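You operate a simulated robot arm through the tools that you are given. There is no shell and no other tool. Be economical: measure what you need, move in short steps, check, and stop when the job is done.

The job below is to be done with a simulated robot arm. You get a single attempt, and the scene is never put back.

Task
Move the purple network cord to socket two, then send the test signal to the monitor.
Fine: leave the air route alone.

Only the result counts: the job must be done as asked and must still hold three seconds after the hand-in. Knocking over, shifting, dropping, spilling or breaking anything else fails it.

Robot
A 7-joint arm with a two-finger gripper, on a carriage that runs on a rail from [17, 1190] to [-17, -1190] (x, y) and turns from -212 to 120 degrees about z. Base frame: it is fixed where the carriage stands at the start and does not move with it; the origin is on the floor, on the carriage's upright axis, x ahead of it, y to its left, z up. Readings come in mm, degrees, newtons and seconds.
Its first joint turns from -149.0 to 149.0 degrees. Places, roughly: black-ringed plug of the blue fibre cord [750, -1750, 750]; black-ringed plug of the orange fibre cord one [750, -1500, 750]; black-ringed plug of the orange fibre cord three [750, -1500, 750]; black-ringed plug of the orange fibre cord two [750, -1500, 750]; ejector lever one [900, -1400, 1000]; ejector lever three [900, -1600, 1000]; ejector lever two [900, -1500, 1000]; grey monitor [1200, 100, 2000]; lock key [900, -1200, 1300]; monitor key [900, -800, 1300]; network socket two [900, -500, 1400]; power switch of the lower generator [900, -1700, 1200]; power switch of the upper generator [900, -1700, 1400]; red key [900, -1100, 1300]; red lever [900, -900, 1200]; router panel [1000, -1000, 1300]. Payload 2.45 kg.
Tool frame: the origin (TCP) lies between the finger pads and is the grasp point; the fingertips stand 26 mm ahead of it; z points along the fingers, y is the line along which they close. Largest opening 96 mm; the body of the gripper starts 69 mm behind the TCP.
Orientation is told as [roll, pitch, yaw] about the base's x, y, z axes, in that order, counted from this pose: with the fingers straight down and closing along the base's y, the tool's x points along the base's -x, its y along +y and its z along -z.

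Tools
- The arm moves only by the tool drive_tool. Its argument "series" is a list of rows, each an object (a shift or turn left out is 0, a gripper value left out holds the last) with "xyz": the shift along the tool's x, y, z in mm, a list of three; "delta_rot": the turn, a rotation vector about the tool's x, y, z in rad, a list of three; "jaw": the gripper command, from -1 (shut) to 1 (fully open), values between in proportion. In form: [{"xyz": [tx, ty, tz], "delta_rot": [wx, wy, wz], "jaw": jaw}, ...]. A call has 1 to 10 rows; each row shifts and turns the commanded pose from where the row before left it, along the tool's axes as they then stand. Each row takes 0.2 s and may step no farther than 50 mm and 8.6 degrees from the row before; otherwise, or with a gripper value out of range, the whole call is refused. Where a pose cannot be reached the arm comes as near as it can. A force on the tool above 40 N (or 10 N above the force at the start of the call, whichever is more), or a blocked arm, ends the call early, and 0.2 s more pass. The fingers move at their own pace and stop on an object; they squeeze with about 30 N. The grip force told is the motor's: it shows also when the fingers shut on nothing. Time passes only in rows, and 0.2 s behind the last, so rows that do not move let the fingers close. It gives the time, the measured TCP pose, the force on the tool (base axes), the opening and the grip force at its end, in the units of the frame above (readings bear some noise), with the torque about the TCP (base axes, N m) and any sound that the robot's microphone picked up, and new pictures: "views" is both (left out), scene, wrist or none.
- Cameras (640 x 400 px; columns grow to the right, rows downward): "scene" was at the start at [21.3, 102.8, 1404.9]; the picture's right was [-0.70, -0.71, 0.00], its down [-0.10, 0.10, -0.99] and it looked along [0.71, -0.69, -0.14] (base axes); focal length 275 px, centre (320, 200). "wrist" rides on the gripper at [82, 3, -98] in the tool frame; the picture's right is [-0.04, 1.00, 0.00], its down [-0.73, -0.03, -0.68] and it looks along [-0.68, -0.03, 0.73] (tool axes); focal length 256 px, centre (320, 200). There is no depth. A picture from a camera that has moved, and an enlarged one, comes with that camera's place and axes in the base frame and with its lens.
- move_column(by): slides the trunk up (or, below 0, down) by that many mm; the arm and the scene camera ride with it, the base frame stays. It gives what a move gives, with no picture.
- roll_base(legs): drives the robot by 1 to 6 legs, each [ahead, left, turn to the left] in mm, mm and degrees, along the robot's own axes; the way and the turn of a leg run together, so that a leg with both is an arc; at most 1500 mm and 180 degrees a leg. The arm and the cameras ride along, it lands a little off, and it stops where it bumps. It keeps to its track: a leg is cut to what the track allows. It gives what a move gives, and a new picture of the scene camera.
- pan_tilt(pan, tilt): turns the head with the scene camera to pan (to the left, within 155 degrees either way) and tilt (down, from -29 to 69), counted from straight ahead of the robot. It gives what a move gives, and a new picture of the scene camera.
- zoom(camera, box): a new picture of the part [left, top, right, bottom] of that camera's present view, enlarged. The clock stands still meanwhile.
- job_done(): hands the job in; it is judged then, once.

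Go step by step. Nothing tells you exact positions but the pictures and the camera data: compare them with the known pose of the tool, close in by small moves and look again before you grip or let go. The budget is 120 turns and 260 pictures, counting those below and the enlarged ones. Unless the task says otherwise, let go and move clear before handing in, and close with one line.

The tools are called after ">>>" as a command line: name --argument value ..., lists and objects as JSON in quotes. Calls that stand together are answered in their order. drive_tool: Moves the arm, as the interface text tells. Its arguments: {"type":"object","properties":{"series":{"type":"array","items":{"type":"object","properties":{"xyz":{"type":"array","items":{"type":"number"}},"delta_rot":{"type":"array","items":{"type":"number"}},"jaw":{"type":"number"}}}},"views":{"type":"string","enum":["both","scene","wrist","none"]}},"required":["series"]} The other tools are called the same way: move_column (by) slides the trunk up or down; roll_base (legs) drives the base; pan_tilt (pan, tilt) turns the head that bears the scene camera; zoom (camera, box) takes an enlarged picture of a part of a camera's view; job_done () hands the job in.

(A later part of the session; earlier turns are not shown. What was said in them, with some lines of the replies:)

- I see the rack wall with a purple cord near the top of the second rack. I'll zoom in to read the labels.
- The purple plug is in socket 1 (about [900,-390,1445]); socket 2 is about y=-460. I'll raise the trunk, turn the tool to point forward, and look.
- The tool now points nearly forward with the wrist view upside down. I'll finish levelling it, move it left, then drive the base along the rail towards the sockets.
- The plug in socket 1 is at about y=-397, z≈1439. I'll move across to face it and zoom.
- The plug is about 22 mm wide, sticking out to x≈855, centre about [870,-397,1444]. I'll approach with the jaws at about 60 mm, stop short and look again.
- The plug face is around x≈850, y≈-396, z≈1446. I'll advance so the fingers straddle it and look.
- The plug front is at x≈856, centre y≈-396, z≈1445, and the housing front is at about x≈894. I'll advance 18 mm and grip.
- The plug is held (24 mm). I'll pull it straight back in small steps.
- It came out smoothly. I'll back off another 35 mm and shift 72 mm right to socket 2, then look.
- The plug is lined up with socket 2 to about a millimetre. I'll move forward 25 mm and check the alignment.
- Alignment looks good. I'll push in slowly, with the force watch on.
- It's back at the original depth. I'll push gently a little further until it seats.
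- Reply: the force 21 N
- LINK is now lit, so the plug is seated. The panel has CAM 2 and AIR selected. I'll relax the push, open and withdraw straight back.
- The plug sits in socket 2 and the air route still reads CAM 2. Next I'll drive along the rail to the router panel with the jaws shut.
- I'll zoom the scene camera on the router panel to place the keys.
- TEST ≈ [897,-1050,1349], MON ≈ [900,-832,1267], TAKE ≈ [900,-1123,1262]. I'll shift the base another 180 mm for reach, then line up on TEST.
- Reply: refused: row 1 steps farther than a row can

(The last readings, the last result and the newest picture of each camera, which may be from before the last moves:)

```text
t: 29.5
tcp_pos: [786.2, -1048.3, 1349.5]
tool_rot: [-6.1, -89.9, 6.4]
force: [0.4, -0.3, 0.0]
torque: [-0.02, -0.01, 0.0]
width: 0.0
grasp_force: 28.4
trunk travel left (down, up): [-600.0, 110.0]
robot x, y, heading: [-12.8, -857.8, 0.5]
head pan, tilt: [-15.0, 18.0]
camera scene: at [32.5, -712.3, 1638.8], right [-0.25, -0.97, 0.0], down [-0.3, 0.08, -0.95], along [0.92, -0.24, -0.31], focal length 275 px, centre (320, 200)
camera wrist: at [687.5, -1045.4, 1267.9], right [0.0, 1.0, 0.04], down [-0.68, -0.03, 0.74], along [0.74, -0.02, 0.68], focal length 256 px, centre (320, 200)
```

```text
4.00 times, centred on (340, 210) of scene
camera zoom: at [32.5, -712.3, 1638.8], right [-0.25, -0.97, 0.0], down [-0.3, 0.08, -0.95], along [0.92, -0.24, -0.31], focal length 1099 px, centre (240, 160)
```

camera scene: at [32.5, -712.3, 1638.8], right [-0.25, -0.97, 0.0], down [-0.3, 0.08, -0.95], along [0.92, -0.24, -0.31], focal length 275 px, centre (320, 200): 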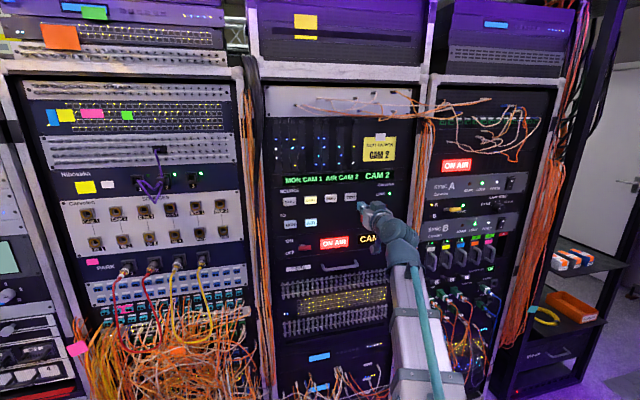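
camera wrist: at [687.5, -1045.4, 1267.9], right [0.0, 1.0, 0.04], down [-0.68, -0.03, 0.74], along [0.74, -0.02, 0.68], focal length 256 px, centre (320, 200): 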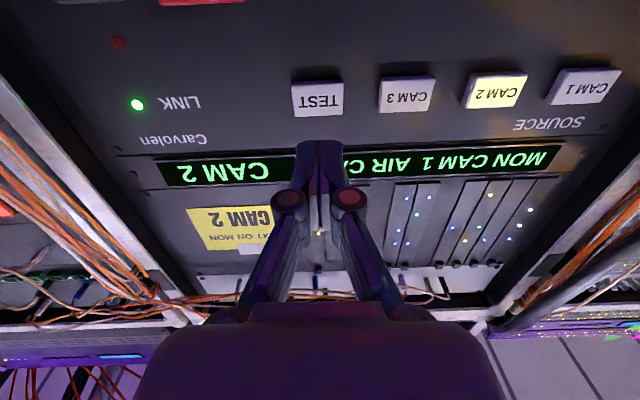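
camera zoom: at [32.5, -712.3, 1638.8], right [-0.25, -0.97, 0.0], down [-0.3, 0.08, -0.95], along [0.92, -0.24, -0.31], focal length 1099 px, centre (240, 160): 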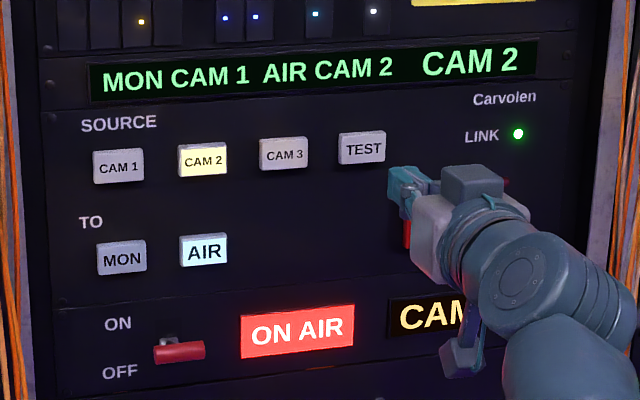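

TEST is straight ahead of the fingertips at about x≈890. I'll approach, then press in small steps.

>>> drive_tool --series '[{"xyz": [0, 0, 40]}, {"xyz": [0, 0, 20]}, {"xyz": [0, 0, 5]}, {"xyz": [0, 0, 4]}, {"xyz": [0, 0, 4]}]' --views "wrist"

>>> zoom --camera "scene" --box '[260, 160, 420, 260]'

```text
t: 30.7
tcp_pos: [857.9, -1048.5, 1350.2]
tool_rot: [-11.1, -89.8, 11.4]
force: [-0.1, 0.2, 0.3]
torque: [0.01, -0.02, 0.01]
width: 0.0
grasp_force: 28.9
trunk travel left (down, up): [-600.0, 110.0]
robot x, y, heading: [-14.0, -857.4, 0.3]
head pan, tilt: [-15.0, 18.0]
camera wrist: at [758.5, -1046.7, 1268.5], right [-0.01, 1.0, 0.04], down [-0.68, -0.03, 0.73], along [0.74, -0.02, 0.68], focal length 256 px, centre (320, 200)
```

wrist: 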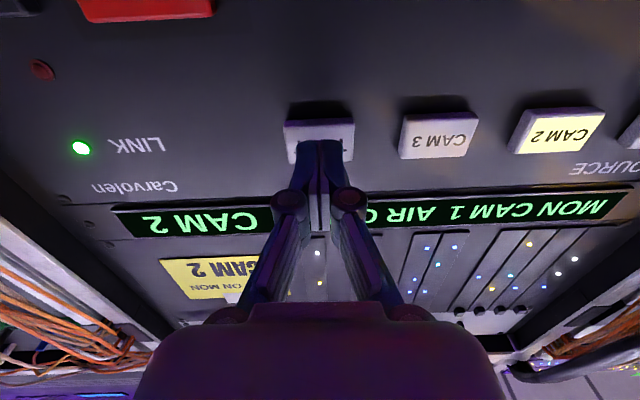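

```text
4.00 times, centred on (340, 210) of scene
camera zoom: at [32.3, -712.4, 1638.8], right [-0.25, -0.97, 0.0], down [-0.3, 0.08, -0.95], along [0.92, -0.24, -0.31], focal length 1099 px, centre (240, 160)
```

zoom: 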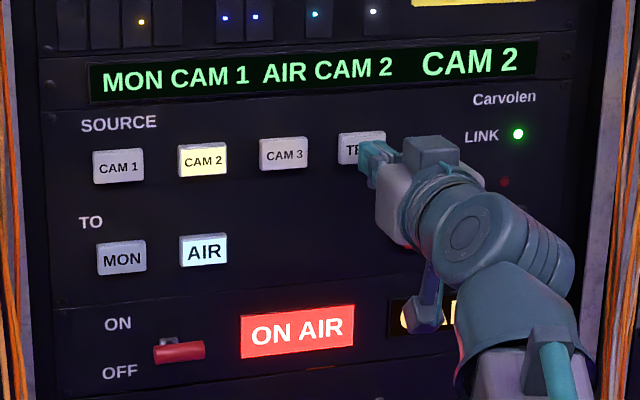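

Not touching yet; the tip is just in front of the key. I'll press on in 3 mm steps.

>>> drive_tool --series '[{"xyz": [0, 0, 3]}, {"xyz": [0, 0, 3]}, {"xyz": [0, 0, 3]}]' --views "none"

>>> zoom --camera "scene" --box '[260, 160, 420, 260]'

```text
t: 31.5
tcp_pos: [866.3, -1047.9, 1349.4]
tool_rot: [-4.1, -89.8, 4.5]
force: [0.1, -0.2, -0.3]
torque: [0.01, -0.02, 0.0]
width: 0.0
grasp_force: 28.2
trunk travel left (down, up): [-600.0, 110.0]
robot x, y, heading: [-15.3, -853.7, 0.2]
head pan, tilt: [-15.0, 18.0]
```

```text
4.00 times, centred on (340, 210) of scene
camera zoom: at [32.3, -712.4, 1638.8], right [-0.25, -0.97, 0.0], down [-0.3, 0.08, -0.95], along [0.92, -0.24, -0.31], focal length 1099 px, centre (240, 160)
```

zoom: 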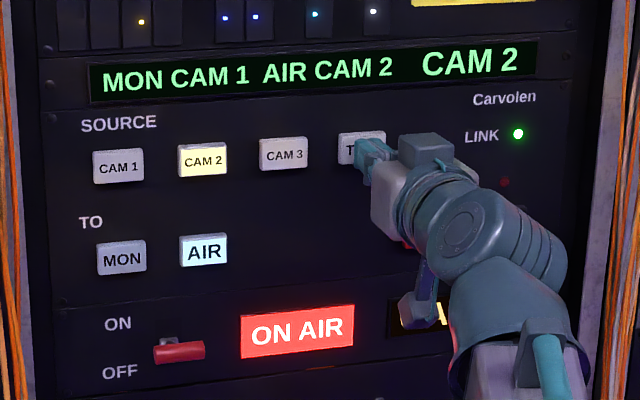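

>>> drive_tool --series '[{"xyz": [0, 0, 2.5]}, {"xyz": [0, 0, 2.5]}, {"xyz": [0, 0, 2.5]}]' --views "none"

>>> zoom --camera "scene" --box '[260, 160, 420, 260]'

```text
t: 32.3
tcp_pos: [872.5, -1048.2, 1349.9]
tool_rot: [-4.3, -89.9, 4.5]
force: [-1.2, 0.4, -0.4]
torque: [-0.03, 0.01, 0.04]
width: 6.1
grasp_force: 28.3
trunk travel left (down, up): [-600.0, 110.0]
robot x, y, heading: [-9.6, -855.7, 0.2]
head pan, tilt: [-15.0, 18.0]
```

```text
4.00 times, centred on (340, 210) of scene
camera zoom: at [32.1, -712.4, 1638.8], right [-0.25, -0.97, 0.0], down [-0.3, 0.08, -0.95], along [0.92, -0.24, -0.31], focal length 1099 px, centre (240, 160)
```

zoom: 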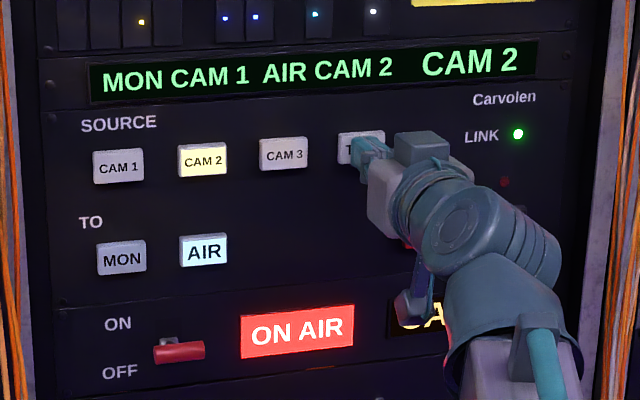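

Contact is starting. I'll press a few mm more.

>>> drive_tool --series '[{"xyz": [0, 0, 2]}, {"xyz": [0, 0, 2]}]' --views "wrist"

>>> zoom --camera "scene" --box '[260, 160, 420, 260]'

```text
t: 32.9
tcp_pos: [876.7, -1049.2, 1348.0]
tool_rot: [-9.3, -89.9, 9.6]
force: [-3.8, 1.4, -0.8]
torque: [-0.02, 0.04, 0.03]
width: 6.1
grasp_force: 28.2
trunk travel left (down, up): [-600.0, 110.0]
robot x, y, heading: [-13.9, -858.6, 0.2]
head pan, tilt: [-15.0, 18.0]
heard: click
camera wrist: at [777.3, -1046.0, 1267.9], right [-0.01, 1.0, 0.04], down [-0.68, -0.03, 0.73], along [0.74, -0.02, 0.68], focal length 256 px, centre (320, 200)
```

wrist: 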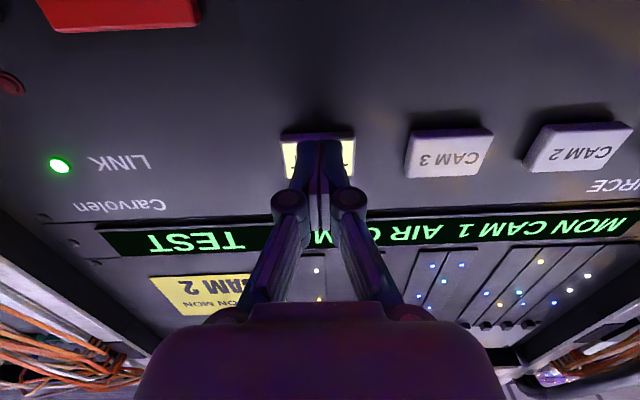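

```text
4.00 times, centred on (340, 210) of scene
camera zoom: at [31.7, -712.2, 1638.8], right [-0.25, -0.97, 0.0], down [-0.3, 0.08, -0.95], along [0.92, -0.24, -0.31], focal length 1099 px, centre (240, 160)
```

zoom: 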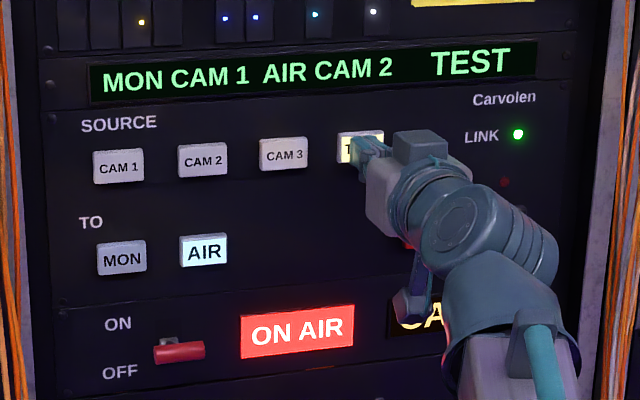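

TEST is selected. I'll back out and move across to MON at about y=-833, z=1268.

>>> drive_tool --series '[{"xyz": [0, 0, -40]}, {"xyz": [0, 0, -40]}, {"xyz": [17, 43, 0]}, {"xyz": [17, 43, 0]}, {"xyz": [17, 43, 0]}, {"xyz": [15, 43, 0]}, {"xyz": [15, 43, 0]}, {"xyz": [0, 0, 30]}, {}]'

>>> zoom --camera "scene" --box '[260, 160, 420, 260]'

```text
t: 34.9
tcp_pos: [824.0, -834.2, 1265.9]
tool_rot: [4.4, -89.9, -4.2]
force: [0.0, 0.4, -0.2]
torque: [-0.03, -0.01, -0.02]
width: 0.0
grasp_force: 28.5
trunk travel left (down, up): [-600.0, 110.0]
robot x, y, heading: [-10.8, -856.0, 0.6]
head pan, tilt: [-15.0, 18.0]
camera scene: at [32.5, -712.5, 1638.8], right [-0.25, -0.97, 0.0], down [-0.3, 0.08, -0.95], along [0.92, -0.24, -0.31], focal length 275 px, centre (320, 200)
camera wrist: at [725.9, -832.0, 1185.9], right [-0.01, 1.0, 0.04], down [-0.68, -0.03, 0.73], along [0.74, -0.02, 0.68], focal length 256 px, centre (320, 200)
```

scene: 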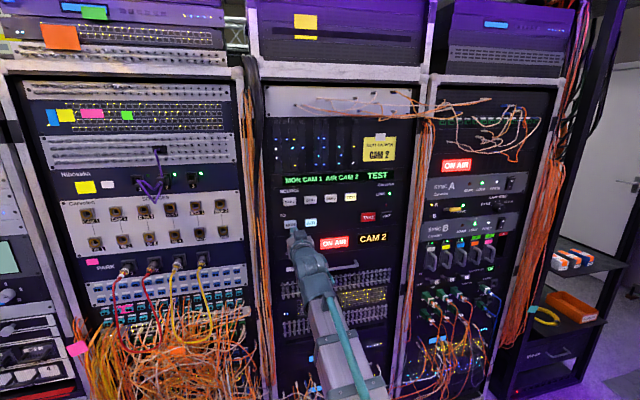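
wrist: 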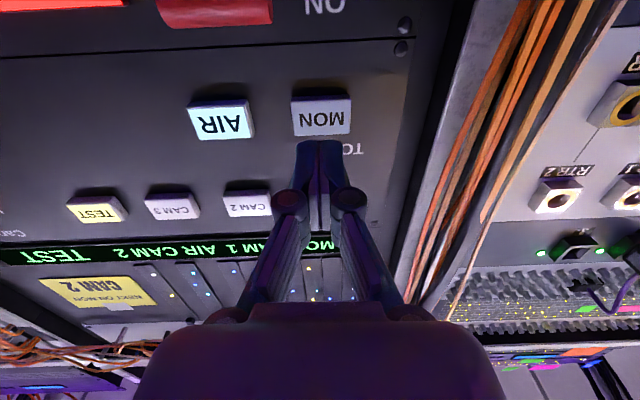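

```text
4.00 times, centred on (340, 210) of scene
camera zoom: at [32.5, -712.5, 1638.8], right [-0.25, -0.97, 0.0], down [-0.3, 0.08, -0.95], along [0.92, -0.24, -0.31], focal length 1099 px, centre (240, 160)
```

zoom: 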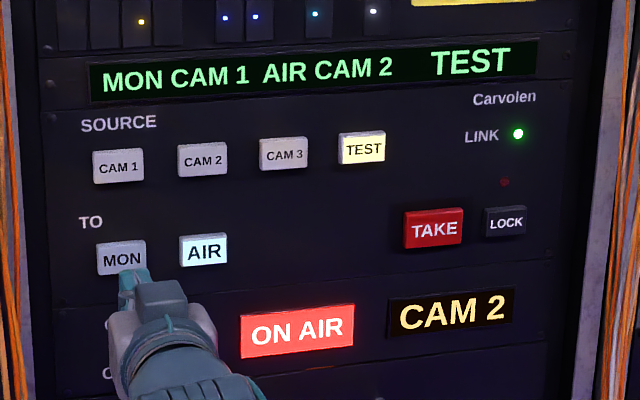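

The fingers line up with MON. I'll press.

>>> drive_tool --series '[{"xyz": [0, 0, 25]}, {"xyz": [0, 0, 15]}, {"xyz": [0, 0, 4]}, {"xyz": [0, 0, 3]}, {"xyz": [0, 0, 2]}, {"xyz": [0, 0, 2]}, {"xyz": [0, 0, 2]}]' --views "wrist"

```text
t: 36.5
tcp_pos: [877.1, -833.8, 1268.4]
tool_rot: [-0.5, -89.9, 0.9]
force: [-2.1, -0.7, -0.9]
torque: [0.01, 0.04, -0.05]
width: 6.1
grasp_force: 28.4
trunk travel left (down, up): [-600.0, 110.0]
robot x, y, heading: [-12.6, -857.8, 0.4]
head pan, tilt: [-15.0, 18.0]
heard: click
camera wrist: at [779.1, -831.5, 1186.3], right [-0.01, 1.0, 0.04], down [-0.68, -0.03, 0.73], along [0.74, -0.02, 0.68], focal length 256 px, centre (320, 200)
```

wrist: 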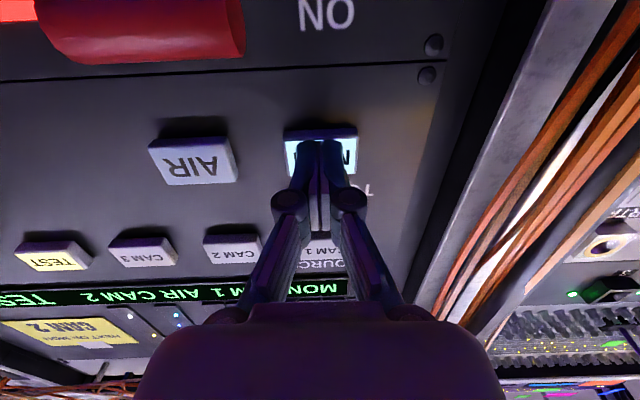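

MON is lit and AIR is off. I'll back out and move to TAKE at about y=-1120, z=1266.

>>> drive_tool --series '[{"xyz": [0, 0, -40]}, {"xyz": [0, 0, -40]}, {"xyz": [0, -48, 0]}, {"xyz": [0, -48, 0]}, {"xyz": [0, -48, 0]}, {"xyz": [0, -48, 0]}, {"xyz": [0, -48, 0]}, {"xyz": [0, -47, 0]}, {"xyz": [0, 0, 30]}, {}]'

>>> zoom --camera "scene" --box '[260, 160, 420, 260]'

```text
t: 38.7
tcp_pos: [830.7, -1120.7, 1268.1]
tool_rot: [-3.3, -89.9, 3.7]
force: [1.0, 0.6, 0.1]
torque: [-0.01, 0.03, -0.01]
width: 0.2
grasp_force: 29.0
trunk travel left (down, up): [-600.0, 110.0]
robot x, y, heading: [-17.9, -859.8, 0.3]
head pan, tilt: [-15.0, 18.0]
camera scene: at [32.6, -712.2, 1638.8], right [-0.25, -0.97, 0.0], down [-0.3, 0.08, -0.95], along [0.92, -0.24, -0.31], focal length 275 px, centre (320, 200)
camera wrist: at [732.3, -1118.7, 1186.4], right [-0.01, 1.0, 0.04], down [-0.68, -0.03, 0.74], along [0.74, -0.02, 0.68], focal length 256 px, centre (320, 200)
```

scene: 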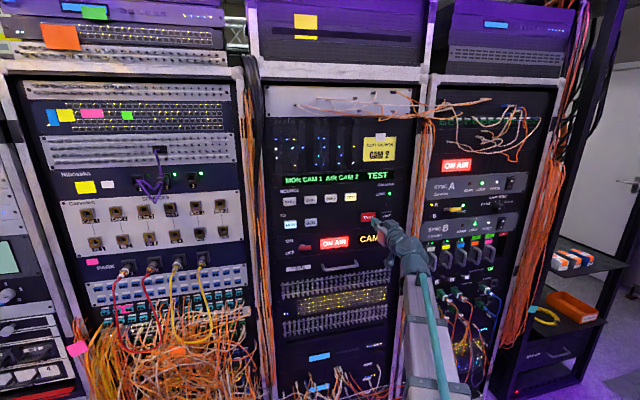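
wrist: 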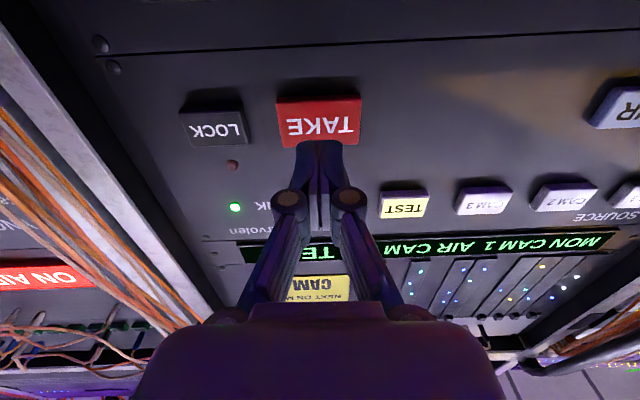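

```text
4.00 times, centred on (340, 210) of scene
camera zoom: at [32.6, -712.2, 1638.8], right [-0.25, -0.97, 0.0], down [-0.3, 0.08, -0.95], along [0.92, -0.24, -0.31], focal length 1099 px, centre (240, 160)
```

zoom: 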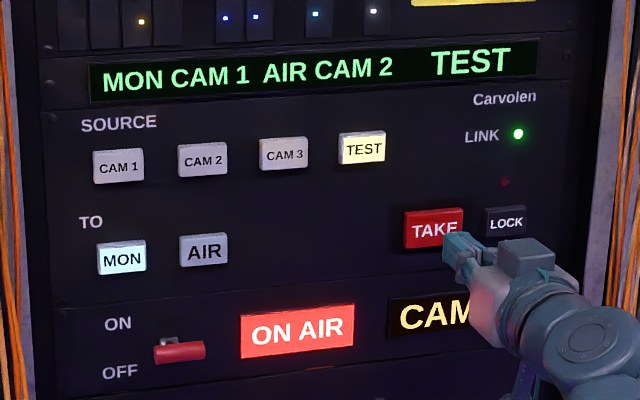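

TEST and MON are both lit and TAKE is straight ahead. I'll press it.

>>> drive_tool --series '[{"xyz": [0, 0, 20]}, {"xyz": [0, 0, 14]}, {"xyz": [0, 0, 4]}, {"xyz": [0, 0, 3]}, {"xyz": [0, 0, 2]}, {"xyz": [0, 0, 2]}, {"xyz": [0, 0, 2]}]' --views "none"

>>> zoom --camera "scene" --box '[260, 160, 420, 260]'

```text
t: 40.3
tcp_pos: [876.2, -1121.4, 1267.9]
tool_rot: [-11.8, -89.8, 12.1]
force: [-8.0, -1.5, -2.0]
torque: [0.0, 0.03, -0.03]
width: 6.1
grasp_force: 28.2
trunk travel left (down, up): [-600.0, 110.0]
robot x, y, heading: [-9.1, -857.5, 0.3]
head pan, tilt: [-15.0, 18.0]
heard: click
```

```text
4.00 times, centred on (340, 210) of scene
camera zoom: at [31.4, -712.6, 1638.8], right [-0.25, -0.97, 0.0], down [-0.3, 0.08, -0.95], along [0.92, -0.24, -0.31], focal length 1099 px, centre (240, 160)
```

zoom: 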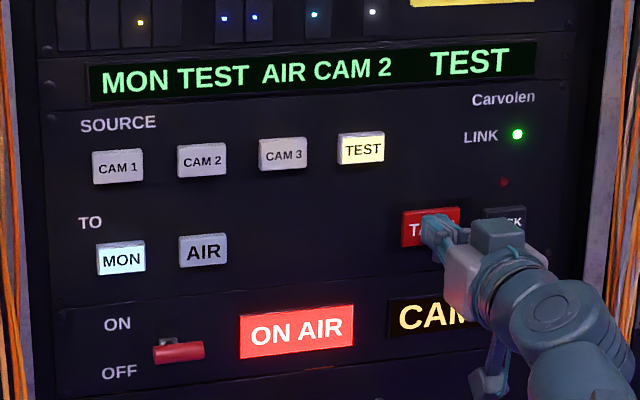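

The display reads MON TEST, AIR CAM 2. I'll back off and check the grey monitor and the plug.

>>> drive_tool --series '[{"xyz": [0, 0, -40]}, {"xyz": [0, 0, -40]}, {"xyz": [0, 0, -40]}, {"xyz": [0, 0, -40]}]' --views "none"

>>> pan_tilt --pan 25 --tilt 0

>>> zoom --camera "scene" --box '[240, 60, 500, 260]'

```text
t: 41.3
tcp_pos: [716.2, -1121.4, 1269.6]
tool_rot: [-4.4, -89.9, 4.7]
force: [-0.2, 0.5, -0.3]
torque: [-0.01, 0.02, -0.04]
width: 0.2
grasp_force: 28.6
trunk travel left (down, up): [-600.0, 110.0]
robot x, y, heading: [-10.3, -855.5, 0.4]
head pan, tilt: [-15.0, 18.0]
```

```text
t: 42.3
tcp_pos: [717.5, -1120.0, 1269.0]
tool_rot: [-4.6, -89.8, 4.8]
force: [-0.1, 0.7, 0.0]
torque: [0.01, 0.02, 0.03]
width: 0.0
grasp_force: 28.5
trunk travel left (down, up): [-600.0, 110.0]
robot x, y, heading: [-11.9, -855.0, 0.3]
head pan, tilt: [25.0, 0.0]
camera scene: at [23.4, -650.3, 1667.8], right [0.43, -0.9, 0.0], down [0.0, 0.0, -1.0], along [0.9, 0.43, 0.0], focal length 275 px, centre (320, 200)
```

scene: 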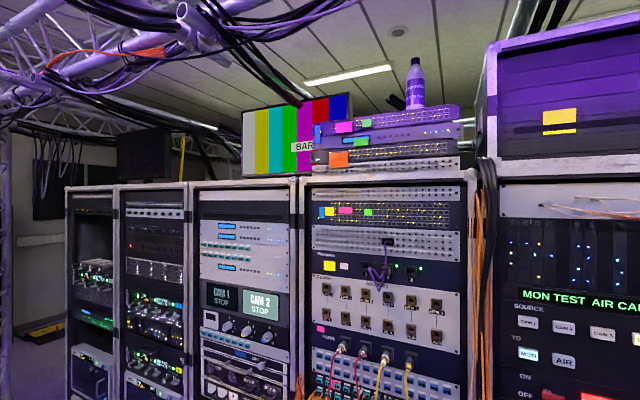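

```text
2.00 times, centred on (370, 160) of scene
camera zoom: at [23.4, -650.3, 1667.8], right [0.43, -0.9, 0.0], down [0.0, 0.0, -1.0], along [0.9, 0.43, 0.0], focal length 549 px, centre (220, 280)
```

zoom: 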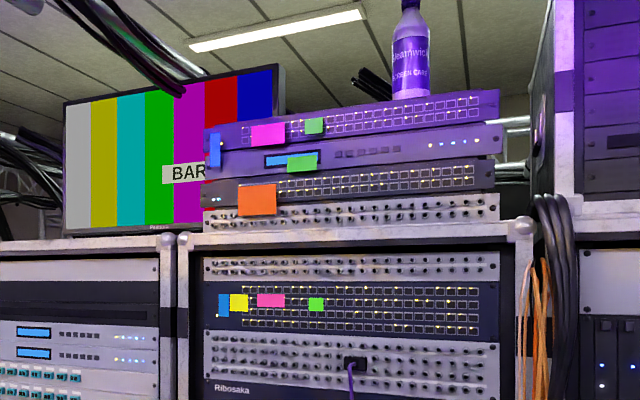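

The monitor now shows the test bars, the link is up, the air route still reads CAM 2, and the arm is clear. I'm handing in.

>>> job_done

```text
The job is handed in.
```

The purple cord is now in socket two and the link light is on. The monitor shows the test bars, and the air route is still on CAM 2.
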